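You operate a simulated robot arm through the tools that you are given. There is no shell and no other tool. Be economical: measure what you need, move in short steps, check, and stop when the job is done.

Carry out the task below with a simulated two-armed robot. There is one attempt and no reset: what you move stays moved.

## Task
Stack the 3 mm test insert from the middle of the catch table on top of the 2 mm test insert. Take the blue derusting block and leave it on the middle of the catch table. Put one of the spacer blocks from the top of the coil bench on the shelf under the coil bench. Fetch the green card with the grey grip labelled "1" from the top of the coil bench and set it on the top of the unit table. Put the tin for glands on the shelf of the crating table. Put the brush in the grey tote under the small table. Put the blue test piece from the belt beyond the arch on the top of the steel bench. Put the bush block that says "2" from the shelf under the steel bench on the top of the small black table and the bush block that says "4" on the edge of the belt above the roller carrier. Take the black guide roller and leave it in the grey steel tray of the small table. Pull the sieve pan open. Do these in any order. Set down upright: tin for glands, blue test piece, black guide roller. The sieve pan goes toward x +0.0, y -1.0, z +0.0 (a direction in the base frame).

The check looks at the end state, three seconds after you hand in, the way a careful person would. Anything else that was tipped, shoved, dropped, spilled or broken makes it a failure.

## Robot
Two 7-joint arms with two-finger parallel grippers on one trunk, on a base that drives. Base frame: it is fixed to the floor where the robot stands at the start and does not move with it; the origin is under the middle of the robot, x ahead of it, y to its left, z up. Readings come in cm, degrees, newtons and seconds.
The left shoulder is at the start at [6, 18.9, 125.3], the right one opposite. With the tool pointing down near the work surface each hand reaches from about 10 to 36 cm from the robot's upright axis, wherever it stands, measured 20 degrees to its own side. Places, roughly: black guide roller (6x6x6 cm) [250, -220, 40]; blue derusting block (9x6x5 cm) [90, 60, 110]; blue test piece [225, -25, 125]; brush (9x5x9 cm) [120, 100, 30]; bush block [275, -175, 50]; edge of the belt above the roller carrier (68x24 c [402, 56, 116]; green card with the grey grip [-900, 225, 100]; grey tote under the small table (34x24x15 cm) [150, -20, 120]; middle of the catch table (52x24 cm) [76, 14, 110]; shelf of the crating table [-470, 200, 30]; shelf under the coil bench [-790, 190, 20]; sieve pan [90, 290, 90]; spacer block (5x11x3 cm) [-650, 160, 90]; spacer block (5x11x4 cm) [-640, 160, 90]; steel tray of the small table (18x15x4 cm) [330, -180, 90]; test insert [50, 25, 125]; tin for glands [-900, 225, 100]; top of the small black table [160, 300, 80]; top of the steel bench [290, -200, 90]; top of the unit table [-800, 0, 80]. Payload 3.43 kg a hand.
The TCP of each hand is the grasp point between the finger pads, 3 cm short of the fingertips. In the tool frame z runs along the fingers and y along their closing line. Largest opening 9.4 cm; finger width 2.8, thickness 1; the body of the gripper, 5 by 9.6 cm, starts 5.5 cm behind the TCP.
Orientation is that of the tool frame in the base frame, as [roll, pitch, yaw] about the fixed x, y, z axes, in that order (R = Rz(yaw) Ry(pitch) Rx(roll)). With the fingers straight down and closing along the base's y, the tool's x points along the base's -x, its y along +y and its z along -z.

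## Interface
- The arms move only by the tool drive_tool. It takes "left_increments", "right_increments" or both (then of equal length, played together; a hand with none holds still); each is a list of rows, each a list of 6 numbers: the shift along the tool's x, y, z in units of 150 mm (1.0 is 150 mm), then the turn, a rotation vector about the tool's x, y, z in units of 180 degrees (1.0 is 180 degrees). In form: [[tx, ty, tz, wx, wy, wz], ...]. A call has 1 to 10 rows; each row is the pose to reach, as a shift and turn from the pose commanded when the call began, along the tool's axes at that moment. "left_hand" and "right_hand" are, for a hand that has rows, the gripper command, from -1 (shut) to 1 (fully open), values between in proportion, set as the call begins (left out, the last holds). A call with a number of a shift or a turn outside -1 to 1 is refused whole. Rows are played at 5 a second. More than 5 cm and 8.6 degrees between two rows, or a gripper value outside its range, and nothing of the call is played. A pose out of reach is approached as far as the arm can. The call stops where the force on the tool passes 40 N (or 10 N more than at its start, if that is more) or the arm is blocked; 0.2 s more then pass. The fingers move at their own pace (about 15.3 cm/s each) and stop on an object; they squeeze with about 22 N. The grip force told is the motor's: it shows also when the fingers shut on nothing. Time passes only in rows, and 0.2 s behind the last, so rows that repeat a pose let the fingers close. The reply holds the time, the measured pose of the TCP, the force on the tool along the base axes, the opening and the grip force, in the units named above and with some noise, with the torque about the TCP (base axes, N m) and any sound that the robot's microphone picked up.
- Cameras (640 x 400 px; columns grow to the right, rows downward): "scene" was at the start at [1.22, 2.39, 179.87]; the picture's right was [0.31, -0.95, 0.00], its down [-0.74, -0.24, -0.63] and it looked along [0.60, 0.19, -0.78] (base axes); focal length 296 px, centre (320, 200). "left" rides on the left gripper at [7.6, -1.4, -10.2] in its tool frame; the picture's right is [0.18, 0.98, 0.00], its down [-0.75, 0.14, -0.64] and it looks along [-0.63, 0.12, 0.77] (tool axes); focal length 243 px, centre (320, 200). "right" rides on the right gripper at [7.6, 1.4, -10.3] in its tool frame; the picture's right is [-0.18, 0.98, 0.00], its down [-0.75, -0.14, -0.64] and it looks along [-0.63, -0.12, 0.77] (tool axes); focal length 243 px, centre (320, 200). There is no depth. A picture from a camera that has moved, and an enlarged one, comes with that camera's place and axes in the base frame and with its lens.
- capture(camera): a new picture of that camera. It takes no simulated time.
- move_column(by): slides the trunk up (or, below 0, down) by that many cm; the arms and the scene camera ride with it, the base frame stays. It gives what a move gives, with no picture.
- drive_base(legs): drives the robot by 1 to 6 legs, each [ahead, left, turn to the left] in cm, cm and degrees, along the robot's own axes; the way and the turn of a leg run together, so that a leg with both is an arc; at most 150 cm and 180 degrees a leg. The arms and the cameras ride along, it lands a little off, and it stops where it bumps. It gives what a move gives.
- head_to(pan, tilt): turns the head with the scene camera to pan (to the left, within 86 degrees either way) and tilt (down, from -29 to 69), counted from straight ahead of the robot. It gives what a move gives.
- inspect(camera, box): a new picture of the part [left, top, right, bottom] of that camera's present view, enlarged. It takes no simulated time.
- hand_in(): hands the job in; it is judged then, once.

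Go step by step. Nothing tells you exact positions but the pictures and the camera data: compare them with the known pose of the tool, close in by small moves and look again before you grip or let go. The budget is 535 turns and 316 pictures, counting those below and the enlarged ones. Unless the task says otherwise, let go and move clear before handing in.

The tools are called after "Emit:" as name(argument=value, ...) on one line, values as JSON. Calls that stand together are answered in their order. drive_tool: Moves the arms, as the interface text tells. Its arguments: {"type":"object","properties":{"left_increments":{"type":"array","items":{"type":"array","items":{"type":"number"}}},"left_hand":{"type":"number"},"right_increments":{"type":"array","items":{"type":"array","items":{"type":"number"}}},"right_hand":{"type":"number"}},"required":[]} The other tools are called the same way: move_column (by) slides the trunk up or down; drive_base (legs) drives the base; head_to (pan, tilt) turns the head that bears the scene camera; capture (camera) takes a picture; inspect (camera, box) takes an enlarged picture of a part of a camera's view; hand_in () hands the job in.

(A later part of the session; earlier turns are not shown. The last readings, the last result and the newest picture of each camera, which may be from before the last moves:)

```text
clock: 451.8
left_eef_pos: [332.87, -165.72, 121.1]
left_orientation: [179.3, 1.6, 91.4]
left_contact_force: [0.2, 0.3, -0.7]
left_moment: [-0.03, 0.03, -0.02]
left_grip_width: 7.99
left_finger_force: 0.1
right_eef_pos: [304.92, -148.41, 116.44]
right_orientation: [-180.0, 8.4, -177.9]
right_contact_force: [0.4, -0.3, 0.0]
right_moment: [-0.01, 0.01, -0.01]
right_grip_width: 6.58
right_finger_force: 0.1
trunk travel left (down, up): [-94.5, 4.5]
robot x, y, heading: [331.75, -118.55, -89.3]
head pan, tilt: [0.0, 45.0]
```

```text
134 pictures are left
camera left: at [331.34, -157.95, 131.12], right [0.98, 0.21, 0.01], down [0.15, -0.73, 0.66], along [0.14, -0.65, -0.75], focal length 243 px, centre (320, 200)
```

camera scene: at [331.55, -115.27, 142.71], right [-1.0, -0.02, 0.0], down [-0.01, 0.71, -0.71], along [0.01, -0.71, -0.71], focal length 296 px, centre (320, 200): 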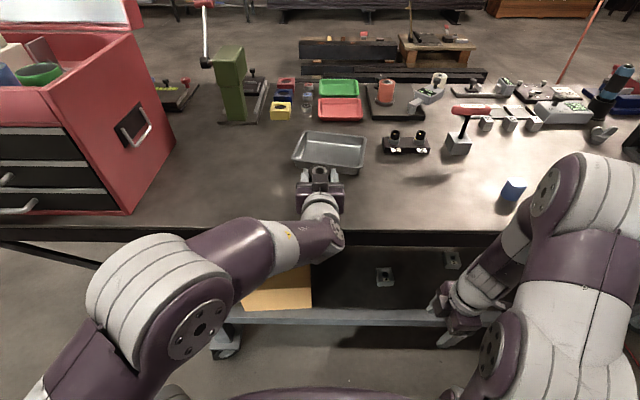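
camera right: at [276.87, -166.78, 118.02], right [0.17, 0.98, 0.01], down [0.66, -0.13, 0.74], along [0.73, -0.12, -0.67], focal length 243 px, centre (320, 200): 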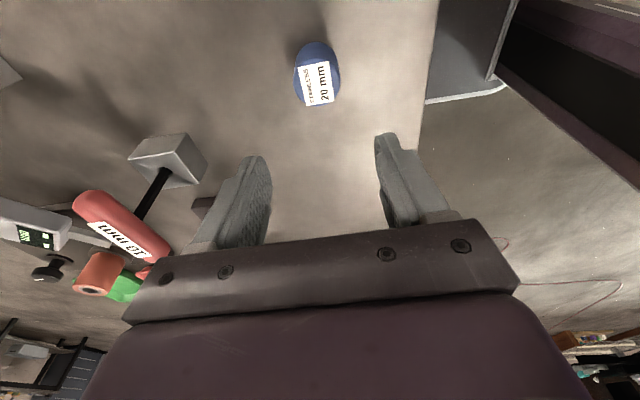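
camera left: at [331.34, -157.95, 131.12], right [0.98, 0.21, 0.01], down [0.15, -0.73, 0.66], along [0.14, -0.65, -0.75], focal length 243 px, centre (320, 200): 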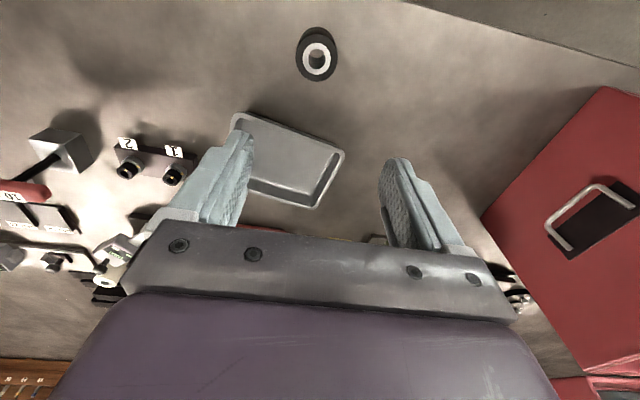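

Roller at (332.7, −164.4). I centre over it and descend.

Emit:
drive_tool(left_increments=[[0.04, 0, 0.25, 0, 0, 0], [0.087, 0, 0.5, 0, 0, 0], [0.087, 0, 0.75, 0, 0, 0], [0.087, 0, 1, 0, 0, 0]])

Emit:
capture(camera="left")

```text
clock: 452.8
left_eef_pos: [333.34, -165.13, 106.0]
left_orientation: [179.3, 1.6, 91.3]
left_contact_force: [0.3, 0.2, -0.4]
left_moment: [0.01, 0.02, 0.03]
left_grip_width: 8.01
left_finger_force: 0.3
right_eef_pos: [304.87, -148.48, 116.34]
right_orientation: [180.0, 8.6, -178.0]
right_contact_force: [-0.4, -0.7, 0.0]
right_moment: [0.0, 0.0, -0.01]
right_grip_width: 6.58
right_finger_force: 0.0
trunk travel left (down, up): [-94.5, 4.5]
robot x, y, heading: [331.29, -118.18, -89.0]
head pan, tilt: [0.0, 45.0]
```

```text
133 pictures are left
camera left: at [331.58, -157.28, 116.0], right [0.98, 0.21, 0.01], down [0.15, -0.73, 0.66], along [0.14, -0.65, -0.75], focal length 243 px, centre (320, 200)
```

left: 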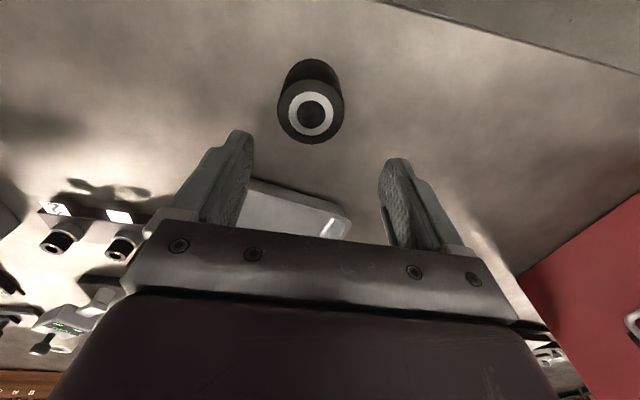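

Small trim (−0.9, +0.6) and down to z≈96.

Emit:
drive_tool(left_increments=[[0.04, -0.06, 0.1, 0, 0, 0], [0.04, -0.06, 0.3, 0, 0, 0], [0.04, -0.06, 0.5, 0, 0, 0], [0.04, -0.06, 0.65, 0, 0, 0]])

Emit:
capture(camera="left")

```text
clock: 453.8
left_eef_pos: [332.38, -164.65, 96.13]
left_orientation: [179.3, 1.5, 91.3]
left_contact_force: [0.4, -0.5, 1.3]
left_moment: [0.0, -0.01, 0.02]
left_grip_width: 7.98
left_finger_force: 0.0
right_eef_pos: [304.81, -148.39, 116.45]
right_orientation: [-179.9, 8.5, -178.0]
right_contact_force: [-0.1, 0.7, -0.7]
right_moment: [0.0, 0.01, -0.04]
right_grip_width: 6.58
right_finger_force: 0.1
trunk travel left (down, up): [-94.5, 4.5]
robot x, y, heading: [331.33, -117.98, -88.8]
head pan, tilt: [0.0, 45.0]
```

```text
132 pictures are left
camera left: at [330.68, -156.83, 106.26], right [0.98, 0.21, 0.01], down [0.15, -0.73, 0.67], along [0.14, -0.65, -0.75], focal length 243 px, centre (320, 200)
```

left: 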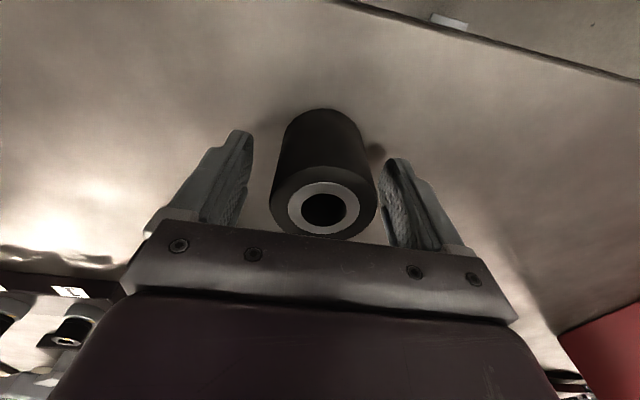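

Roller well centred between the fingers. I close and lift.

Emit:
drive_tool(left_increments=[[0, 0, 0, 0, 0, 0], [0, 0, 0, 0, 0, 0], [0, 0, 0, 0, 0, 0]], left_hand=-1)

Emit:
drive_tool(left_increments=[[0, 0, -0.2, 0, 0, 0], [0, 0, -0.4, 0, 0, 0], [0, 0, -0.6, 0, 0, 0], [0, 0, -0.8, 0, 0, 0]])

Emit:
drive_tool(left_increments=[[-0.3, 0, 0, 0, 0, 0], [-0.6, -0.05, 0, 0, 0, 0], [-0.9, -0.1, 0, 0, 0, 0], [-1, -0.12, 0, 0, 0, 0]])

Emit:
capture(camera="left")

Emit:
inspect(camera="scene", box=[240, 160, 420, 310])

```text
clock: 454.6
left_eef_pos: [332.41, -164.59, 96.26]
left_orientation: [179.4, 1.6, 91.3]
left_contact_force: [0.6, 0.0, 0.0]
left_moment: [-0.02, 0.01, 0.01]
left_grip_width: 5.02
left_finger_force: 22.1
right_eef_pos: [304.86, -148.44, 116.28]
right_orientation: [180.0, 8.5, -178.0]
right_contact_force: [-0.4, 0.0, 0.2]
right_moment: [-0.02, 0.01, -0.01]
right_grip_width: 6.59
right_finger_force: 0.3
trunk travel left (down, up): [-94.5, 4.5]
robot x, y, heading: [331.55, -118.58, -89.2]
head pan, tilt: [0.0, 45.0]
```

```text
clock: 455.6
left_eef_pos: [332.15, -164.24, 108.45]
left_orientation: [179.3, 1.7, 91.4]
left_contact_force: [0.9, 0.4, -1.6]
left_moment: [-0.03, 0.0, 0.02]
left_grip_width: 5.01
left_finger_force: 22.4
right_eef_pos: [304.89, -148.24, 116.4]
right_orientation: [-179.8, 8.5, -177.8]
right_contact_force: [0.5, -0.1, 0.3]
right_moment: [0.03, 0.03, -0.02]
right_grip_width: 6.6
right_finger_force: 0.0
trunk travel left (down, up): [-94.5, 4.5]
robot x, y, heading: [331.69, -118.8, -89.3]
head pan, tilt: [0.0, 45.0]
```

```text
clock: 456.6
left_eef_pos: [331.29, -177.29, 108.77]
left_orientation: [179.4, 1.6, 91.2]
left_contact_force: [0.0, -0.1, -2.2]
left_moment: [0.0, -0.01, 0.0]
left_grip_width: 5.0
left_finger_force: 22.6
left hand out of reach, approached as far as the arm can: row 3, 4
right_eef_pos: [304.87, -148.33, 116.38]
right_orientation: [179.9, 8.4, -177.9]
right_contact_force: [0.0, 0.4, 0.1]
right_moment: [-0.01, -0.03, 0.0]
right_grip_width: 6.57
right_finger_force: 0.1
trunk travel left (down, up): [-94.5, 4.5]
robot x, y, heading: [331.38, -118.34, -88.9]
head pan, tilt: [0.0, 45.0]
```

```text
131 pictures are left
camera left: at [329.58, -169.5, 118.74], right [0.98, 0.21, 0.01], down [0.15, -0.73, 0.66], along [0.14, -0.65, -0.75], focal length 243 px, centre (320, 200)
```

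left: 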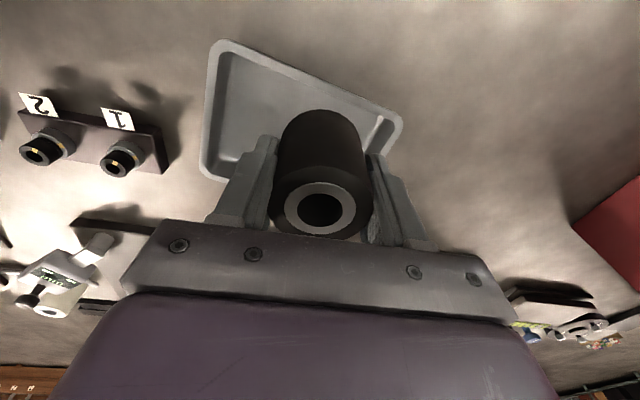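

```text
2.67 times, centred on (330, 235) of scene
camera zoom: at [331.66, -120.48, 182.7], right [-1.0, -0.02, 0.0], down [-0.01, 0.71, -0.71], along [0.01, -0.71, -0.71], focal length 789 px, centre (293, 107)
```

zoom: 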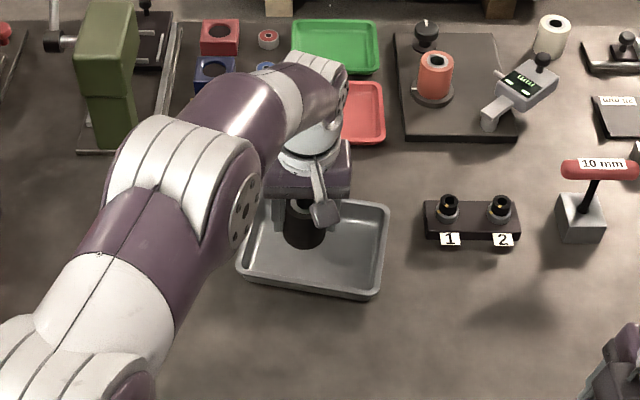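

The roller needs ~5 cm further; I advance the base 5 cm.

Emit:
drive_base(legs=[[5.5, 0, 0]])

Emit:
capture(camera="left")

```text
clock: 457.5
left_eef_pos: [331.21, -182.18, 109.14]
left_orientation: [179.3, 2.0, 91.4]
left_contact_force: [-0.5, 1.2, -1.4]
left_moment: [-0.04, 0.0, -0.02]
left_grip_width: 5.0
left_finger_force: 21.6
right_eef_pos: [304.95, -153.05, 116.58]
right_orientation: [-179.5, 8.6, -177.8]
right_contact_force: [0.5, 0.2, 0.2]
right_moment: [-0.09, -0.02, -0.05]
right_grip_width: 6.58
right_finger_force: 0.1
trunk travel left (down, up): [-94.5, 4.5]
robot x, y, heading: [331.71, -123.76, -89.1]
head pan, tilt: [0.0, 45.0]
```

```text
129 pictures are left
camera left: at [329.58, -174.25, 119.08], right [0.98, 0.21, 0.0], down [0.15, -0.73, 0.67], along [0.14, -0.65, -0.74], focal length 243 px, centre (320, 200)
```

left: 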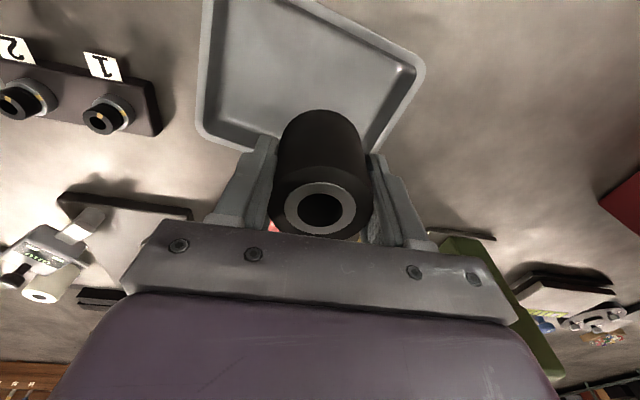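

Good; I trim and lower it into the tray.

Emit:
drive_tool(left_increments=[[0.06, -0.06, 0.2, 0, 0, 0], [0.1, -0.06, 0.4, 0, 0, 0], [0.1, -0.06, 0.6, 0, 0, 0], [0.1, -0.06, 0.7, 0, 0, 0]])

Emit:
capture(camera="left")

Emit:
inspect(camera="scene", box=[240, 160, 420, 310])

```text
clock: 458.5
left_eef_pos: [330.56, -181.51, 98.12]
left_orientation: [179.3, 1.7, 91.3]
left_contact_force: [0.7, 1.3, -0.7]
left_moment: [-0.04, 0.04, -0.01]
left_grip_width: 5.02
left_finger_force: 21.8
right_eef_pos: [304.95, -153.81, 116.41]
right_orientation: [-180.0, 8.5, -178.0]
right_contact_force: [-0.3, 0.2, 0.7]
right_moment: [0.01, 0.0, 0.04]
right_grip_width: 6.57
right_finger_force: 0.0
trunk travel left (down, up): [-94.5, 4.5]
robot x, y, heading: [331.9, -123.27, -89.1]
head pan, tilt: [0.0, 45.0]
```

```text
128 pictures are left
camera left: at [328.83, -173.69, 108.17], right [0.98, 0.21, 0.01], down [0.15, -0.73, 0.67], along [0.14, -0.65, -0.75], focal length 243 px, centre (320, 200)
```

left: 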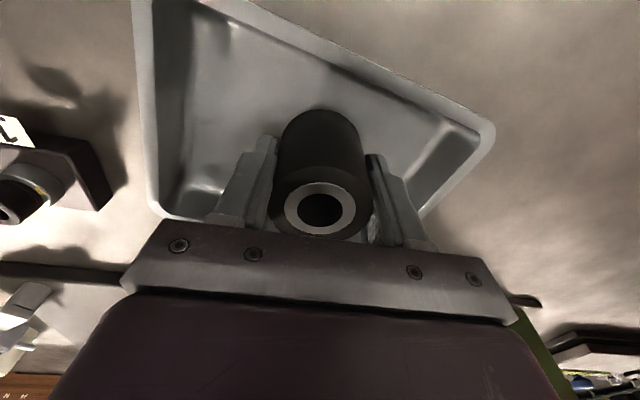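

```text
2.67 times, centred on (330, 235) of scene
camera zoom: at [331.7, -125.94, 182.71], right [-1.0, -0.02, 0.0], down [-0.01, 0.71, -0.71], along [0.01, -0.71, -0.71], focal length 789 px, centre (293, 107)
```

zoom: 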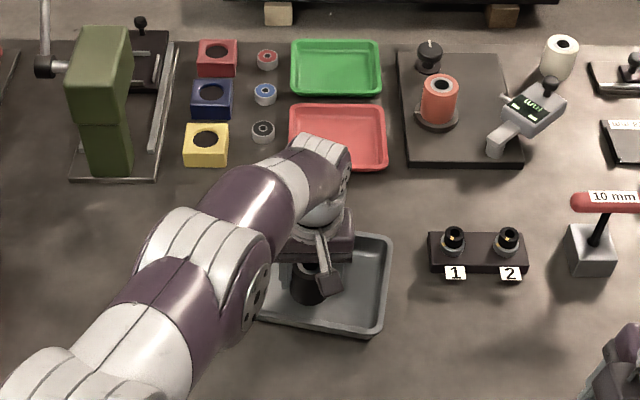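

The roller is inside the tray. I lower to contact.

Emit:
drive_tool(left_increments=[[0, 0, 0.04, 0, 0, 0], [0, 0, 0.07, 0, 0, 0], [0, 0, 0.09, 0, 0, 0], [0, 0, 0.11, 0, 0, 0]])

```text
clock: 459.5
left_eef_pos: [330.48, -181.65, 96.56]
left_orientation: [179.3, 1.7, 91.3]
left_contact_force: [0.0, 0.5, 5.0]
left_moment: [0.04, 0.19, -0.01]
left_grip_width: 4.99
left_finger_force: 21.7
right_eef_pos: [305.08, -153.64, 116.4]
right_orientation: [-179.9, 8.4, -177.9]
right_contact_force: [0.2, -0.3, -0.2]
right_moment: [0.0, 0.0, 0.0]
right_grip_width: 6.58
right_finger_force: 0.0
trunk travel left (down, up): [-94.5, 4.5]
robot x, y, heading: [331.36, -123.75, -89.3]
head pan, tilt: [0.0, 45.0]
```

Contact. I open and rise.

Emit:
drive_tool(left_increments=[[0, 0, 0, 0, 0, 0], [0, 0, 0, 0, 0, 0], [0, 0, 0, 0, 0, 0]], left_hand=0.5)

Emit:
drive_tool(left_increments=[[0, 0, -0.2, 0, 0, 0], [0, 0, -0.45, 0, 0, 0], [0, 0, -0.7, 0, 0, 0], [0.2, 0, -0.9, 0, 0, 0]])

Emit:
capture(camera="left")

```text
clock: 460.3
left_eef_pos: [330.53, -181.62, 96.5]
left_orientation: [179.4, 1.7, 91.4]
left_contact_force: [0.1, 0.1, -0.6]
left_moment: [-0.02, -0.03, 0.05]
left_grip_width: 7.06
left_finger_force: 0.1
right_eef_pos: [305.02, -153.87, 116.38]
right_orientation: [179.9, 8.5, -178.0]
right_contact_force: [0.3, 0.0, 0.1]
right_moment: [-0.02, 0.0, 0.01]
right_grip_width: 6.54
right_finger_force: 0.0
trunk travel left (down, up): [-94.5, 4.5]
robot x, y, heading: [331.56, -124.02, -89.2]
head pan, tilt: [0.0, 45.0]
```

```text
clock: 461.3
left_eef_pos: [330.24, -178.01, 110.24]
left_orientation: [179.3, 1.8, 91.3]
left_contact_force: [0.1, 0.0, 0.3]
left_moment: [-0.02, 0.0, 0.0]
left_grip_width: 7.06
left_finger_force: 0.1
right_eef_pos: [304.93, -153.62, 116.46]
right_orientation: [-180.0, 8.5, -178.0]
right_contact_force: [-0.3, 0.7, 0.1]
right_moment: [-0.02, -0.01, -0.01]
right_grip_width: 6.58
right_finger_force: 0.1
trunk travel left (down, up): [-94.5, 4.5]
robot x, y, heading: [331.78, -123.7, -89.0]
head pan, tilt: [0.0, 45.0]
```

```text
126 pictures are left
camera left: at [328.51, -170.03, 120.28], right [0.98, 0.21, 0.01], down [0.15, -0.73, 0.67], along [0.14, -0.65, -0.75], focal length 243 px, centre (320, 200)
```

left: 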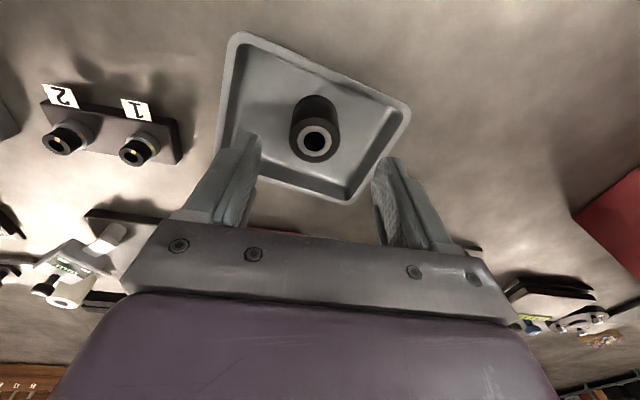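

The roller stands upright in the tray. Next the bush blocks: I back off and reorient both hands (pitched ~45° forward, closing along x).

Emit:
drive_base(legs=[[-28, 24, 0]])

Emit:
drive_tool(left_increments=[[0, 0, 0, 0, -0.03, 0], [0, 0, 0, 0, -0.07, 0], [0, 0, 0, 0, -0.11, 0], [0, 0, 0, 0, -0.15, 0], [0, 0, 0, 0, -0.19, 0], [0, 0, 0, 0, -0.23, 0], [0, 0, 0, 0, -0.25, 0], [0, 0, 0, 0, -0.25, 0], [0, 0, 0, 0, -0.25, 0], [0, 0, 0, 0, -0.25, 0]], right_increments=[[0, 0, 0, 0, 0, 0.047], [0, 0, 0, 0, 0, 0.094], [0, 0, 0, 0, 0, 0.141], [0, 0, 0, 0, 0, 0.188], [0, 0, 0, 0, 0, 0.235], [0, 0, 0, 0, 0, 0.282], [0, 0, 0, 0, 0, 0.329], [0, 0, 0, 0, 0, 0.376], [0, 0, 0, 0, 0, 0.423], [0, 0, 0, 0, 0, 0.47]])

```text
clock: 463.6
left_eef_pos: [353.59, -150.38, 110.0]
left_orientation: [179.3, 1.6, 91.3]
left_contact_force: [-0.7, -0.6, -0.7]
left_moment: [0.02, 0.0, 0.0]
left_grip_width: 7.04
left_finger_force: 0.1
right_eef_pos: [328.42, -126.03, 116.4]
right_orientation: [180.0, 8.5, -178.1]
right_contact_force: [-0.1, 0.1, -0.1]
right_moment: [0.03, 0.02, -0.01]
right_grip_width: 6.58
right_finger_force: 0.1
trunk travel left (down, up): [-94.5, 4.5]
robot x, y, heading: [355.33, -96.12, -89.1]
head pan, tilt: [0.0, 45.0]
```

```text
clock: 465.8
left_eef_pos: [353.64, -150.25, 110.08]
left_orientation: [179.1, 46.7, 90.4]
left_contact_force: [0.5, -0.2, 0.1]
left_moment: [0.01, -0.02, 0.01]
left_grip_width: 7.03
left_finger_force: 0.0
right_eef_pos: [328.41, -125.99, 116.35]
right_orientation: [171.6, 0.8, 97.1]
right_contact_force: [-0.3, 0.1, -0.2]
right_moment: [-0.01, 0.0, 0.02]
right_grip_width: 6.6
right_finger_force: 0.1
trunk travel left (down, up): [-94.5, 4.5]
robot x, y, heading: [355.5, -95.89, -89.3]
head pan, tilt: [0.0, 45.0]
```

I correct the lateral direction (strafe right 48 cm) and finish orienting the right hand.

Emit:
drive_base(legs=[[0, -48, 0]])

Emit:
drive_tool(right_increments=[[0, 0, 0, 0.024, 0, 0.02], [0, 0, 0, 0.047, 0, 0.035]])

Emit:
drive_tool(right_increments=[[-0.1, 0, 0, 0, -0.045, 0], [-0.2, 0, 0, 0, -0.09, 0], [-0.3, 0, 0, 0, -0.135, 0], [-0.4, 0, 0, 0, -0.18, 0], [-0.55, 0, 0, 0, -0.225, 0], [-0.8, 0, 0, 0, -0.25, 0]], right_hand=0.7)

Emit:
capture(camera="scene")

```text
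clock: 468.7
left_eef_pos: [305.09, -150.96, 110.16]
left_orientation: [179.1, 46.7, 90.5]
left_contact_force: [-0.1, -0.8, 0.3]
left_moment: [0.02, -0.03, 0.03]
left_grip_width: 7.03
left_finger_force: 0.0
right_eef_pos: [279.98, -126.61, 116.44]
right_orientation: [171.5, 0.7, 97.2]
right_contact_force: [0.5, -0.5, -0.5]
right_moment: [0.02, -0.01, -0.02]
right_grip_width: 6.59
right_finger_force: 0.0
trunk travel left (down, up): [-94.5, 4.5]
robot x, y, heading: [307.01, -96.46, -89.5]
head pan, tilt: [0.0, 45.0]
```

```text
clock: 469.3
left_eef_pos: [305.09, -150.98, 110.11]
left_orientation: [179.1, 46.7, 90.5]
left_contact_force: [0.0, -0.7, 0.1]
left_moment: [0.01, 0.01, -0.03]
left_grip_width: 7.02
left_finger_force: 0.0
right_eef_pos: [280.13, -126.21, 115.56]
right_orientation: [179.5, 0.9, 90.9]
right_contact_force: [0.5, 0.2, 0.8]
right_moment: [0.02, 0.02, 0.03]
right_grip_width: 6.57
right_finger_force: 0.0
right hand out of reach, approached as far as the arm can: row 2
trunk travel left (down, up): [-94.5, 4.5]
robot x, y, heading: [306.52, -96.99, -89.1]
head pan, tilt: [0.0, 45.0]
```

```text
clock: 470.7
left_eef_pos: [305.1, -151.13, 110.08]
left_orientation: [179.0, 46.5, 90.5]
left_contact_force: [-0.2, 0.0, -0.7]
left_moment: [0.04, 0.04, -0.01]
left_grip_width: 7.05
left_finger_force: 0.0
right_eef_pos: [280.07, -138.35, 115.52]
right_orientation: [-180.0, 45.3, 90.9]
right_contact_force: [-1.2, 0.2, 0.2]
right_moment: [0.01, -0.02, -0.02]
right_grip_width: 7.98
right_finger_force: 0.1
right hand out of reach, approached as far as the arm can: row 3
trunk travel left (down, up): [-94.5, 4.5]
robot x, y, heading: [306.67, -96.45, -89.2]
head pan, tilt: [0.0, 45.0]
```

```text
125 pictures are left
camera scene: at [306.65, -99.14, 182.7], right [-1.0, -0.01, 0.0], down [-0.01, 0.71, -0.71], along [0.01, -0.71, -0.71], focal length 296 px, centre (320, 200)
```

scene: 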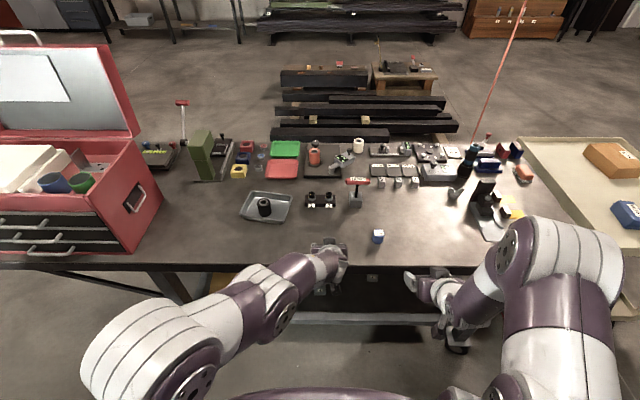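

I back 5 cm for margin and lower the trunk to work under the bench.

Emit:
drive_base(legs=[[-5, 0, 0]])

Emit:
move_column(by=-40)

Emit:
move_column(by=-25)

Emit:
head_to(pan=0, tilt=40)

Emit:
capture(camera="scene")

Emit:
capture(camera="left")

```text
clock: 471.6
left_eef_pos: [305.01, -146.69, 109.78]
left_orientation: [179.1, 46.2, 90.5]
left_contact_force: [-0.3, -0.7, 1.3]
left_moment: [0.02, 0.02, 0.03]
left_grip_width: 7.04
left_finger_force: 0.1
right_eef_pos: [280.12, -133.85, 115.38]
right_orientation: [-180.0, 44.9, 90.9]
right_contact_force: [0.6, -0.5, 0.3]
right_moment: [0.05, -0.02, 0.0]
right_grip_width: 7.98
right_finger_force: 0.1
trunk travel left (down, up): [-94.5, 4.5]
robot x, y, heading: [306.64, -91.69, -88.9]
head pan, tilt: [0.0, 45.0]
```

```text
clock: 475.5
left_eef_pos: [304.93, -146.01, 70.23]
left_orientation: [179.1, 46.6, 90.5]
left_contact_force: [1.1, 0.8, -0.4]
left_moment: [0.03, 0.0, -0.05]
left_grip_width: 7.04
left_finger_force: 0.0
right_eef_pos: [280.11, -133.14, 75.6]
right_orientation: [-180.0, 45.4, 90.9]
right_contact_force: [-1.2, -0.2, 0.3]
right_moment: [-0.02, -0.01, 0.02]
right_grip_width: 7.98
right_finger_force: 0.0
trunk travel left (down, up): [-54.5, 44.5]
robot x, y, heading: [306.5, -91.81, -89.4]
head pan, tilt: [0.0, 45.0]
```

```text
clock: 478.0
left_eef_pos: [305.0, -145.98, 45.13]
left_orientation: [179.1, 46.7, 90.5]
left_contact_force: [-0.5, 0.6, 0.2]
left_moment: [0.0, 0.01, 0.02]
left_grip_width: 7.04
left_finger_force: 0.1
right_eef_pos: [280.05, -133.1, 50.6]
right_orientation: [180.0, 45.3, 90.9]
right_contact_force: [-0.2, 0.1, -0.7]
right_moment: [0.01, -0.05, 0.02]
right_grip_width: 8.01
right_finger_force: 0.0
trunk travel left (down, up): [-29.5, 69.5]
robot x, y, heading: [306.63, -91.79, -89.0]
head pan, tilt: [0.0, 45.0]
```

```text
clock: 478.7
left_eef_pos: [304.98, -146.08, 45.22]
left_orientation: [179.0, 46.7, 90.5]
left_contact_force: [0.5, 0.7, 0.0]
left_moment: [-0.02, -0.01, 0.03]
left_grip_width: 7.04
left_finger_force: 0.1
right_eef_pos: [280.15, -133.19, 50.69]
right_orientation: [-180.0, 45.5, 90.9]
right_contact_force: [-0.8, -0.6, 0.5]
right_moment: [-0.02, 0.0, 0.04]
right_grip_width: 7.99
right_finger_force: 0.1
trunk travel left (down, up): [-29.5, 69.5]
robot x, y, heading: [306.54, -91.6, -89.2]
head pan, tilt: [0.0, 40.0]
```

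```text
124 pictures are left
camera scene: at [306.68, -94.18, 118.43], right [-1.0, -0.01, 0.0], down [-0.01, 0.64, -0.77], along [0.01, -0.77, -0.64], focal length 296 px, centre (320, 200)
```

scene: 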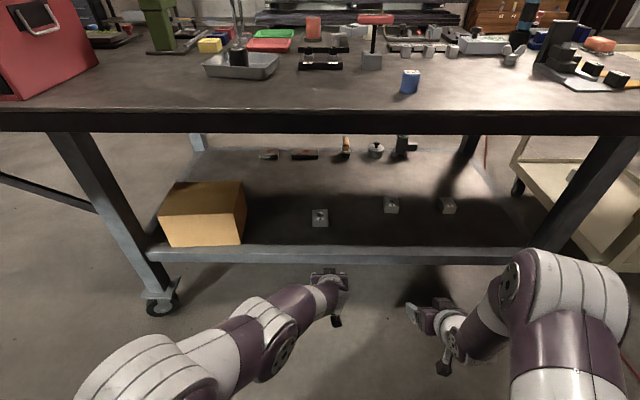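

```text
123 pictures are left
camera left: at [303.36, -133.36, 46.65], right [0.98, 0.15, -0.12], down [0.13, -0.05, 0.99], along [0.14, -0.99, -0.07], focal length 243 px, centre (320, 200)
```

left: 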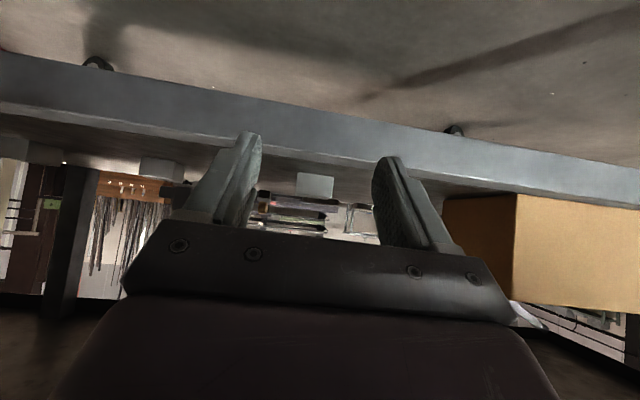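

Clear view of blocks 4, 2 and 3 on the shelf. I zoom for positions.

Emit:
inspect(camera="scene", box=[290, 180, 480, 290])

```text
3.37 times, centred on (385, 235) of scene
camera zoom: at [306.68, -94.18, 118.43], right [-1.0, -0.01, 0.0], down [-0.01, 0.64, -0.77], along [0.01, -0.77, -0.64], focal length 997 px, centre (101, 82)
```

zoom: 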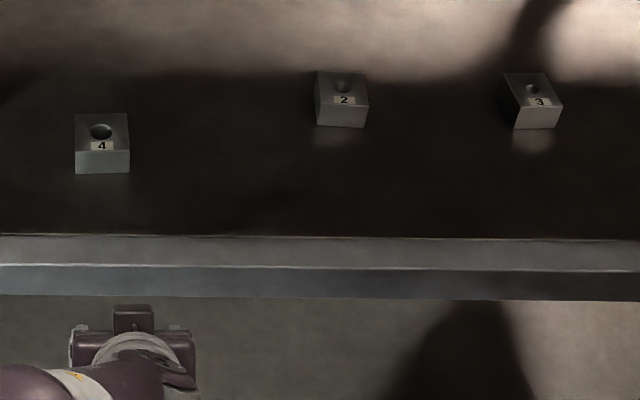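

Block 4 spans y −171..−177 at x≈307.8, block 2 y −179..−185 at x≈280.4, both ~3.4 cm high. I raise the hands slightly and advance over the shelf.

Emit:
drive_tool(left_increments=[[-0.17, 0.1, -0.16, 0, 0, 0], [-0.34, 0.18, -0.32, 0, 0, 0]], right_increments=[[-0.1, 0, -0.1, 0, 0, 0], [-0.19, 0, -0.19, 0, 0, 0]], left_hand=0.7)

Emit:
drive_base(legs=[[26, 0, 0]])

Emit:
capture(camera="scene")

Emit:
capture(camera="left")

```text
clock: 479.3
left_eef_pos: [307.78, -145.67, 52.0]
left_orientation: [179.0, 46.7, 90.5]
left_contact_force: [-0.1, 1.1, 0.3]
left_moment: [0.01, 0.01, 0.02]
left_grip_width: 7.99
left_finger_force: 0.1
right_eef_pos: [280.19, -132.94, 54.74]
right_orientation: [-179.9, 45.4, 90.9]
right_contact_force: [0.5, -0.3, -0.1]
right_moment: [0.02, -0.04, 0.0]
right_grip_width: 8.03
right_finger_force: 0.1
trunk travel left (down, up): [-29.5, 69.5]
robot x, y, heading: [306.85, -91.83, -89.4]
head pan, tilt: [0.0, 40.0]
```

```text
clock: 481.2
left_eef_pos: [308.1, -172.09, 52.13]
left_orientation: [179.2, 46.7, 90.7]
left_contact_force: [0.2, 0.9, -0.1]
left_moment: [0.0, -0.02, -0.01]
left_grip_width: 8.0
left_finger_force: 0.0
right_eef_pos: [280.47, -159.41, 54.69]
right_orientation: [180.0, 45.4, 91.1]
right_contact_force: [-0.3, 0.3, -0.4]
right_moment: [0.02, 0.0, -0.02]
right_grip_width: 8.01
right_finger_force: 0.1
trunk travel left (down, up): [-29.5, 69.5]
robot x, y, heading: [307.24, -117.96, -89.1]
head pan, tilt: [0.0, 40.0]
```

```text
121 pictures are left
camera scene: at [307.08, -120.54, 118.43], right [-1.0, -0.02, 0.0], down [-0.01, 0.64, -0.77], along [0.01, -0.77, -0.64], focal length 296 px, centre (320, 200)
```

scene: 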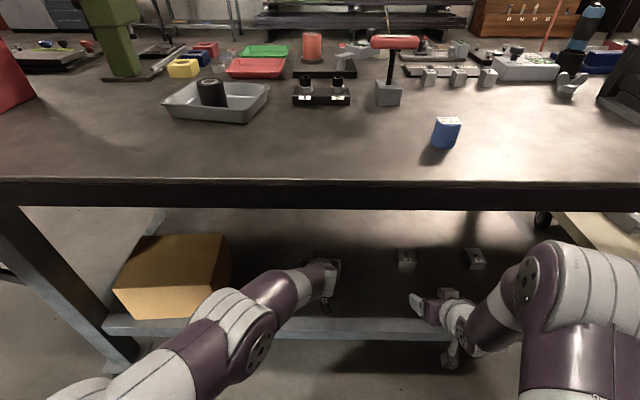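

```text
120 pictures are left
camera left: at [306.49, -159.44, 53.58], right [0.98, 0.15, -0.12], down [0.13, -0.05, 0.99], along [0.14, -0.99, -0.07], focal length 243 px, centre (320, 200)
```

left: 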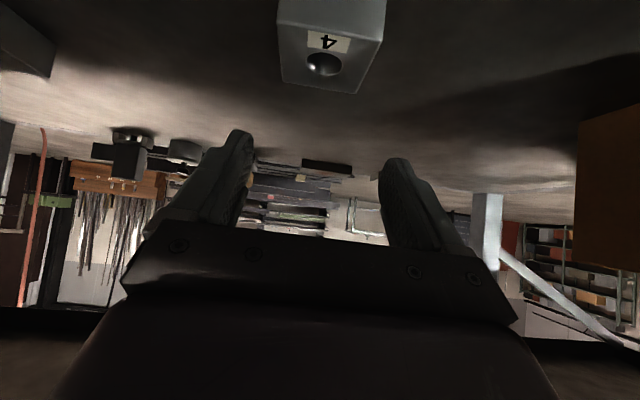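

Block 4's centre is at (307.9, −173.6). I lower the left hand onto it.

Emit:
drive_tool(left_increments=[[0.1, 0, 0.13, 0, 0, 0], [0.2, 0, 0.27, 0, 0, 0], [0.27, -0.01, 0.36, 0, 0, 0], [0.32, -0.01, 0.41, 0, 0, 0]])

Emit:
capture(camera="left")

Emit:
inspect(camera="scene", box=[270, 220, 370, 320])

```text
clock: 482.2
left_eef_pos: [308.01, -173.34, 44.41]
left_orientation: [179.1, 46.7, 90.7]
left_contact_force: [-0.5, 0.0, 0.5]
left_moment: [0.01, -0.01, -0.01]
left_grip_width: 7.96
left_finger_force: 0.0
right_eef_pos: [280.57, -159.45, 54.74]
right_orientation: [179.9, 45.4, 91.0]
right_contact_force: [0.4, -0.5, 0.2]
right_moment: [0.0, 0.0, 0.0]
right_grip_width: 7.98
right_finger_force: 0.1
trunk travel left (down, up): [-29.5, 69.5]
robot x, y, heading: [307.42, -117.97, -89.2]
head pan, tilt: [0.0, 40.0]
```

```text
119 pictures are left
camera left: at [306.39, -160.69, 45.95], right [0.98, 0.15, -0.12], down [0.13, -0.05, 0.99], along [0.14, -0.99, -0.07], focal length 243 px, centre (320, 200)
```

left: 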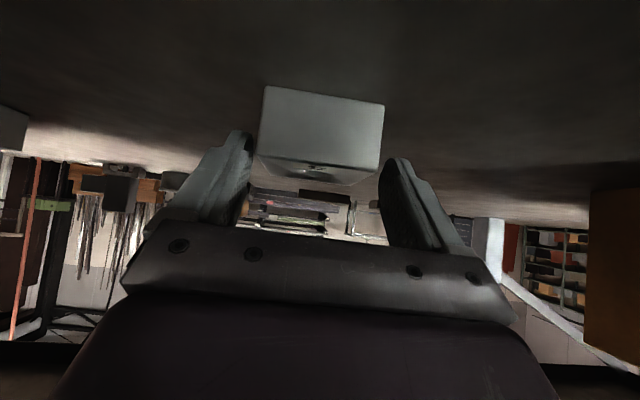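

```text
4.00 times, centred on (320, 270) of scene
camera zoom: at [307.08, -120.52, 118.43], right [-1.0, -0.02, 0.0], down [-0.01, 0.64, -0.77], along [0.01, -0.77, -0.64], focal length 1184 px, centre (320, -80)
```

zoom: 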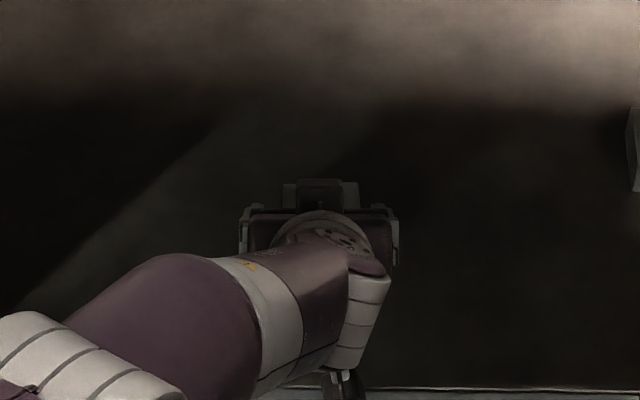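

Centred in x; I reach 1.5 cm further forward and close.

Emit:
drive_tool(left_increments=[[-0.035, 0.01, 0.037, 0, 0, 0], [-0.069, 0.01, 0.073, 0, 0, 0]])

Emit:
drive_tool(left_increments=[[0, 0, 0, 0, 0, 0], [0, 0, 0, 0, 0, 0], [0, 0, 0, 0, 0, 0]], left_hand=-1)

Emit:
drive_tool(left_increments=[[-0.1, 0, -0.1, 0, 0, 0], [-0.2, 0, -0.2, 0, 0, 0], [-0.34, 0, -0.32, 0, 0, 0]])

Emit:
capture(camera="left")

```text
clock: 482.8
left_eef_pos: [308.23, -174.76, 44.41]
left_orientation: [179.0, 46.7, 90.7]
left_contact_force: [-0.5, 0.2, -0.3]
left_moment: [-0.01, -0.01, 0.03]
left_grip_width: 8.0
left_finger_force: 0.0
right_eef_pos: [280.47, -159.39, 54.77]
right_orientation: [179.9, 45.4, 90.9]
right_contact_force: [-0.3, -0.4, 0.2]
right_moment: [-0.01, 0.01, 0.0]
right_grip_width: 7.98
right_finger_force: 0.0
trunk travel left (down, up): [-29.5, 69.5]
robot x, y, heading: [306.76, -118.1, -89.0]
head pan, tilt: [0.0, 40.0]
```

```text
clock: 483.6
left_eef_pos: [308.37, -174.84, 44.49]
left_orientation: [179.1, 46.7, 90.6]
left_contact_force: [-0.9, -2.6, 2.7]
left_moment: [-0.09, -0.19, -0.09]
left_grip_width: 6.4
left_finger_force: 22.0
right_eef_pos: [280.44, -159.38, 54.69]
right_orientation: [180.0, 45.4, 91.0]
right_contact_force: [0.2, 0.2, -0.5]
right_moment: [-0.01, -0.01, 0.03]
right_grip_width: 8.01
right_finger_force: 0.0
trunk travel left (down, up): [-29.5, 69.5]
robot x, y, heading: [307.18, -118.28, -89.3]
head pan, tilt: [0.0, 40.0]
```

```text
clock: 484.4
left_eef_pos: [308.26, -174.62, 51.42]
left_orientation: [179.0, 46.5, 90.5]
left_contact_force: [-0.1, -0.3, -3.9]
left_moment: [0.0, 0.0, -0.02]
left_grip_width: 6.15
left_finger_force: 22.2
right_eef_pos: [280.41, -159.48, 54.83]
right_orientation: [180.0, 45.4, 91.0]
right_contact_force: [1.5, 0.8, 0.1]
right_moment: [0.03, 0.0, 0.01]
right_grip_width: 7.97
right_finger_force: 0.0
trunk travel left (down, up): [-29.5, 69.5]
robot x, y, heading: [306.88, -118.24, -89.1]
head pan, tilt: [0.0, 40.0]
```

```text
117 pictures are left
camera left: at [306.62, -162.03, 52.92], right [0.98, 0.15, -0.12], down [0.13, -0.05, 0.99], along [0.14, -0.99, -0.07], focal length 243 px, centre (320, 200)
```

left: 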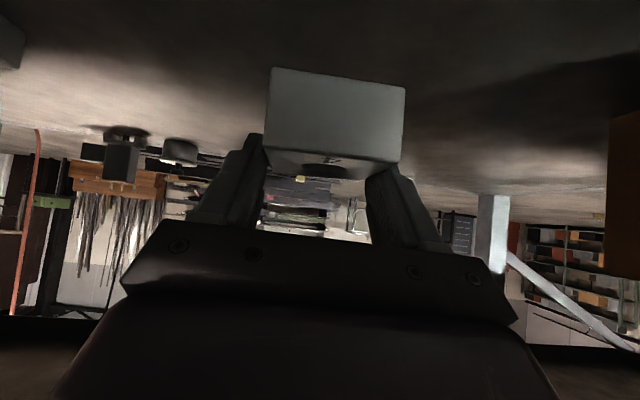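

Block 4 is held. Next I reach with the right hand toward block 2.

Emit:
drive_tool(right_increments=[[-0.19, 0, 0.19, 0, 0, 0], [-0.38, 0, 0.38, 0, 0, 0], [-0.57, 0, 0.57, 0, 0, 0], [-0.76, 0, 0.76, 0, 0, 0], [-0.9, 0, 0.9, 0, 0, 0]])

Emit:
capture(camera="right")

```text
clock: 485.6
left_eef_pos: [308.04, -174.1, 51.86]
left_orientation: [179.0, 47.4, 90.5]
left_contact_force: [0.5, -0.2, -4.1]
left_moment: [0.02, 0.01, 0.01]
left_grip_width: 6.18
left_finger_force: 22.4
right_eef_pos: [280.77, -177.36, 55.09]
right_orientation: [179.8, 45.5, 90.6]
right_contact_force: [-1.2, 0.2, 0.0]
right_moment: [0.02, 0.0, 0.02]
right_grip_width: 7.98
right_finger_force: 0.1
trunk travel left (down, up): [-29.5, 69.5]
robot x, y, heading: [306.67, -117.82, -89.4]
head pan, tilt: [0.0, 40.0]
```

```text
116 pictures are left
camera right: at [281.95, -164.74, 56.8], right [0.98, -0.11, 0.13], down [-0.14, -0.07, 0.99], along [-0.1, -0.99, -0.09], focal length 243 px, centre (320, 200)
```

right: 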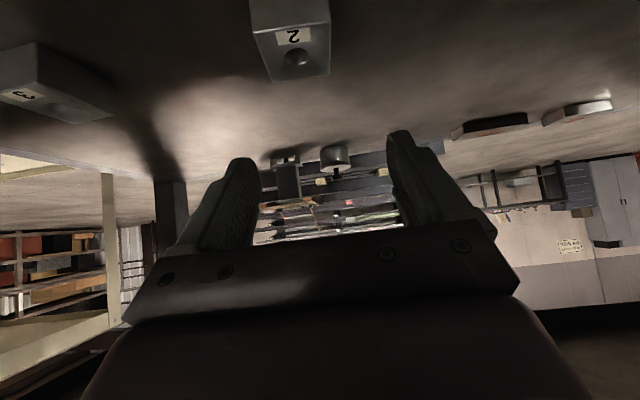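

Block 2's centre is at (279.7, −181.7). I lower the right hand onto it.

Emit:
drive_tool(right_increments=[[0, -0.03, 0.2, 0, 0, 0], [0.05, -0.06, 0.4, 0, 0, 0], [0.15, -0.073, 0.55, 0, 0, 0], [0.275, -0.073, 0.7, 0, 0, 0]])

Emit:
capture(camera="right")

```text
clock: 486.6
left_eef_pos: [308.57, -174.86, 51.4]
left_orientation: [179.0, 46.6, 90.6]
left_contact_force: [-0.4, -0.2, -3.6]
left_moment: [0.03, -0.05, 0.0]
left_grip_width: 6.19
left_finger_force: 22.1
right_eef_pos: [280.07, -183.39, 44.61]
right_orientation: [-179.9, 45.5, 91.2]
right_contact_force: [0.2, -0.1, 1.0]
right_moment: [0.02, 0.03, -0.02]
right_grip_width: 8.0
right_finger_force: 0.0
trunk travel left (down, up): [-29.5, 69.5]
robot x, y, heading: [307.09, -118.34, -89.1]
head pan, tilt: [0.0, 40.0]
```

```text
115 pictures are left
camera right: at [281.22, -170.63, 46.43], right [0.99, -0.11, 0.13], down [-0.14, -0.07, 0.99], along [-0.1, -0.99, -0.09], focal length 243 px, centre (320, 200)
```

right: 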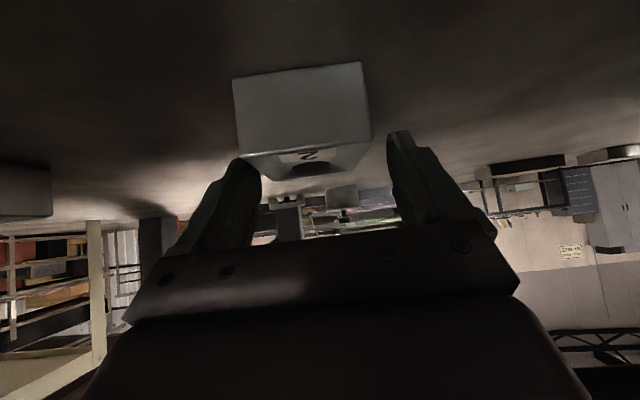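

Close enough in depth; I trim −0.5 cm in x and close.

Emit:
drive_tool(right_increments=[[0, -0.02, 0, 0, 0, 0], [0, -0.035, 0, 0, 0, 0]])

Emit:
drive_tool(right_increments=[[0, 0, 0, 0, 0, 0], [0, 0, 0, 0, 0, 0], [0, 0, 0, 0, 0, 0]], right_hand=-1)

Emit:
drive_tool(right_increments=[[-0.1, 0, -0.1, 0, 0, 0], [-0.2, 0, -0.2, 0, 0, 0], [-0.34, 0, -0.34, 0, 0, 0]])

Emit:
capture(camera="right")

```text
clock: 487.2
left_eef_pos: [308.31, -174.72, 51.39]
left_orientation: [179.1, 46.6, 90.6]
left_contact_force: [0.2, 0.8, -3.4]
left_moment: [0.0, 0.02, -0.01]
left_grip_width: 6.2
left_finger_force: 21.4
right_eef_pos: [279.34, -183.06, 44.57]
right_orientation: [180.0, 45.4, 91.0]
right_contact_force: [-0.2, -0.7, 0.7]
right_moment: [-0.01, -0.04, 0.0]
right_grip_width: 7.99
right_finger_force: 0.0
trunk travel left (down, up): [-29.5, 69.5]
robot x, y, heading: [307.5, -118.02, -89.1]
head pan, tilt: [0.0, 40.0]
```

```text
clock: 488.0
left_eef_pos: [308.3, -174.74, 51.45]
left_orientation: [179.1, 46.7, 90.7]
left_contact_force: [-0.1, -0.4, -4.1]
left_moment: [0.04, 0.0, 0.03]
left_grip_width: 6.21
left_finger_force: 22.1
right_eef_pos: [279.19, -183.12, 44.76]
right_orientation: [-180.0, 45.5, 90.9]
right_contact_force: [-2.6, -3.4, 7.1]
right_moment: [0.21, 0.08, 0.13]
right_grip_width: 5.48
right_finger_force: 22.4
trunk travel left (down, up): [-29.5, 69.5]
robot x, y, heading: [306.72, -118.45, -89.0]
head pan, tilt: [0.0, 40.0]
```

```text
clock: 489.0
left_eef_pos: [308.17, -174.63, 51.2]
left_orientation: [178.8, 46.4, 90.5]
left_contact_force: [0.8, 0.4, -4.2]
left_moment: [0.04, -0.01, -0.02]
left_grip_width: 6.16
left_finger_force: 22.0
right_eef_pos: [279.82, -181.36, 48.62]
right_orientation: [178.7, 41.9, 90.4]
right_contact_force: [0.2, -0.1, -3.8]
right_moment: [-0.02, -0.01, -0.04]
right_grip_width: 5.5
right_finger_force: 21.8
trunk travel left (down, up): [-29.5, 69.5]
robot x, y, heading: [307.05, -118.3, -88.9]
head pan, tilt: [0.0, 40.0]
stopped in row 3 (right hand): the arm was blocked; the commanded pose is now the measured one
```

```text
114 pictures are left
camera right: at [280.85, -168.79, 51.21], right [0.98, -0.12, 0.14], down [-0.15, -0.14, 0.98], along [-0.09, -0.98, -0.15], focal length 243 px, centre (320, 200)
```

right: 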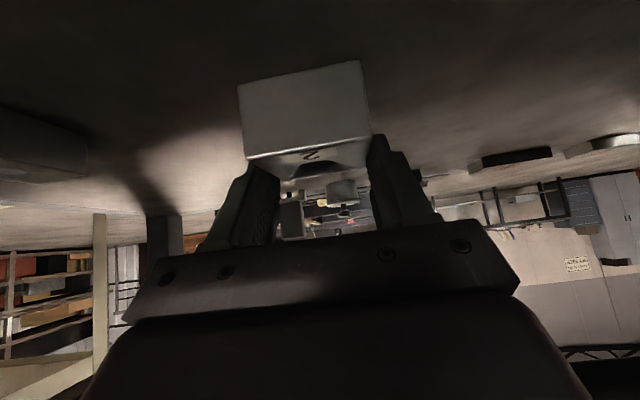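

Both blocks are held. I back straight out from under the bench, keeping clear of the belt behind me.

Emit:
drive_base(legs=[[-25, 0, 0]])

Emit:
move_column(by=40)

Emit:
move_column(by=29)

Emit:
head_to(pan=60, tilt=30)

Emit:
capture(camera="scene")

```text
clock: 490.8
left_eef_pos: [308.11, -149.54, 51.38]
left_orientation: [178.9, 46.6, 90.6]
left_contact_force: [-0.2, -1.0, -3.5]
left_moment: [0.0, -0.01, 0.01]
left_grip_width: 6.16
left_finger_force: 21.6
right_eef_pos: [279.22, -156.75, 50.02]
right_orientation: [179.4, 43.3, 90.8]
right_contact_force: [0.5, 0.2, -3.9]
right_moment: [-0.01, 0.01, -0.01]
right_grip_width: 5.5
right_finger_force: 21.9
trunk travel left (down, up): [-29.5, 69.5]
robot x, y, heading: [307.18, -92.53, -89.2]
head pan, tilt: [0.0, 40.0]
```

```text
clock: 493.9
left_eef_pos: [308.01, -149.21, 87.37]
left_orientation: [179.0, 46.5, 90.4]
left_contact_force: [-0.7, 0.6, -3.5]
left_moment: [-0.02, -0.01, 0.0]
left_grip_width: 6.17
left_finger_force: 22.3
right_eef_pos: [279.31, -155.85, 84.87]
right_orientation: [179.2, 41.7, 90.3]
right_contact_force: [0.0, 0.2, -4.4]
right_moment: [-0.03, 0.02, -0.03]
right_grip_width: 5.48
right_finger_force: 22.0
trunk travel left (down, up): [-65.4, 33.6]
robot x, y, heading: [306.72, -92.78, -89.1]
head pan, tilt: [0.0, 40.0]
stopped: the force on the tool passed its limit (the readings are from after the stop); the commanded pose is now the measured one
```

```text
clock: 494.6
left_eef_pos: [307.94, -149.26, 89.21]
left_orientation: [179.0, 46.4, 90.4]
left_contact_force: [-0.2, -0.7, -4.0]
left_moment: [-0.02, 0.04, 0.02]
left_grip_width: 6.18
left_finger_force: 21.9
right_eef_pos: [279.45, -155.08, 85.96]
right_orientation: [179.0, 40.2, 90.0]
right_contact_force: [0.4, 0.6, -4.6]
right_moment: [0.03, 0.01, 0.0]
right_grip_width: 5.48
right_finger_force: 22.1
trunk travel left (down, up): [-67.4, 31.6]
robot x, y, heading: [306.7, -92.72, -89.4]
head pan, tilt: [0.0, 40.0]
stopped: the force on the tool passed its limit (the readings are from after the stop); the commanded pose is now the measured one
```

```text
clock: 495.9
left_eef_pos: [307.79, -149.36, 89.17]
left_orientation: [179.0, 46.6, 90.4]
left_contact_force: [-0.7, 0.2, -4.1]
left_moment: [0.02, -0.02, -0.04]
left_grip_width: 6.18
left_finger_force: 21.8
right_eef_pos: [279.27, -155.17, 85.85]
right_orientation: [178.9, 40.2, 90.0]
right_contact_force: [0.9, 0.3, -4.3]
right_moment: [0.01, -0.01, -0.05]
right_grip_width: 5.49
right_finger_force: 22.0
trunk travel left (down, up): [-67.4, 31.6]
robot x, y, heading: [306.76, -92.44, -89.3]
head pan, tilt: [60.0, 30.0]
```

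```text
113 pictures are left
camera scene: at [314.55, -91.28, 157.88], right [-0.49, -0.87, 0.0], down [-0.44, 0.25, -0.87], along [0.76, -0.42, -0.5], focal length 296 px, centre (320, 200)
```

scene: 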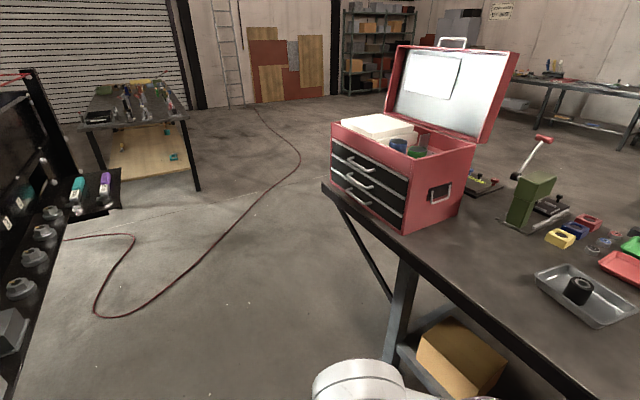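

The right hand was still slightly under the bench edge. I lower a bit, pull the right hand back, then raise again.

Emit:
move_column(by=-5)

Emit:
drive_tool(right_increments=[[0.2, 0, -0.2, 0, 0, 0], [0.4, 0, -0.4, 0, 0, 0], [0.6, 0, -0.6, 0, 0, 0]])

Emit:
move_column(by=36)

Emit:
head_to(pan=0, tilt=45)

Emit:
capture(camera="scene")

```text
clock: 496.8
left_eef_pos: [307.92, -149.41, 84.32]
left_orientation: [179.0, 46.6, 90.4]
left_contact_force: [-0.4, 0.6, -4.4]
left_moment: [0.01, -0.01, -0.04]
left_grip_width: 5.99
left_finger_force: 22.0
right_eef_pos: [279.3, -155.24, 80.91]
right_orientation: [178.9, 40.3, 90.1]
right_contact_force: [0.3, -0.8, -4.1]
right_moment: [-0.02, -0.01, -0.01]
right_grip_width: 5.52
right_finger_force: 22.0
trunk travel left (down, up): [-62.4, 36.6]
robot x, y, heading: [306.78, -92.73, -89.3]
head pan, tilt: [60.0, 30.0]
```

```text
clock: 497.6
left_eef_pos: [307.83, -149.43, 84.34]
left_orientation: [179.0, 46.7, 90.5]
left_contact_force: [0.4, 0.1, -3.8]
left_moment: [0.01, 0.0, -0.01]
left_grip_width: 5.98
left_finger_force: 22.1
right_eef_pos: [279.06, -142.43, 81.91]
right_orientation: [179.0, 40.3, 90.0]
right_contact_force: [-0.5, 1.0, -4.3]
right_moment: [-0.05, 0.02, -0.01]
right_grip_width: 5.46
right_finger_force: 22.2
trunk travel left (down, up): [-62.4, 36.6]
robot x, y, heading: [307.16, -92.91, -89.0]
head pan, tilt: [60.0, 30.0]
```

```text
clock: 501.1
left_eef_pos: [307.98, -149.51, 120.29]
left_orientation: [179.0, 46.6, 90.4]
left_contact_force: [0.2, 0.5, -4.6]
left_moment: [0.02, 0.01, 0.01]
left_grip_width: 6.0
left_finger_force: 21.8
right_eef_pos: [279.09, -142.55, 117.81]
right_orientation: [178.8, 40.2, 90.0]
right_contact_force: [-0.8, -0.3, -3.5]
right_moment: [0.01, -0.02, -0.03]
right_grip_width: 5.49
right_finger_force: 21.6
trunk travel left (down, up): [-98.4, 0.6]
robot x, y, heading: [306.91, -92.73, -89.0]
head pan, tilt: [60.0, 30.0]
```

```text
clock: 502.4
left_eef_pos: [307.81, -149.55, 120.19]
left_orientation: [179.1, 46.6, 90.4]
left_contact_force: [-0.2, -0.4, -2.5]
left_moment: [0.02, -0.04, 0.02]
left_grip_width: 5.98
left_finger_force: 22.6
right_eef_pos: [279.02, -142.71, 117.83]
right_orientation: [179.0, 40.2, 90.1]
right_contact_force: [-0.4, 0.4, -4.1]
right_moment: [-0.01, -0.01, -0.01]
right_grip_width: 5.5
right_finger_force: 21.7
trunk travel left (down, up): [-98.4, 0.6]
robot x, y, heading: [306.97, -92.81, -89.5]
head pan, tilt: [0.0, 45.0]
```

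```text
112 pictures are left
camera scene: at [306.78, -94.99, 186.62], right [-1.0, -0.01, 0.0], down [-0.01, 0.71, -0.71], along [0.01, -0.71, -0.71], focal length 296 px, centre (320, 200)
```

scene: 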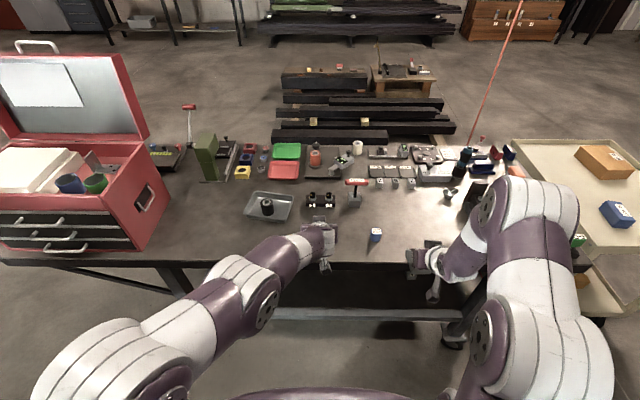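

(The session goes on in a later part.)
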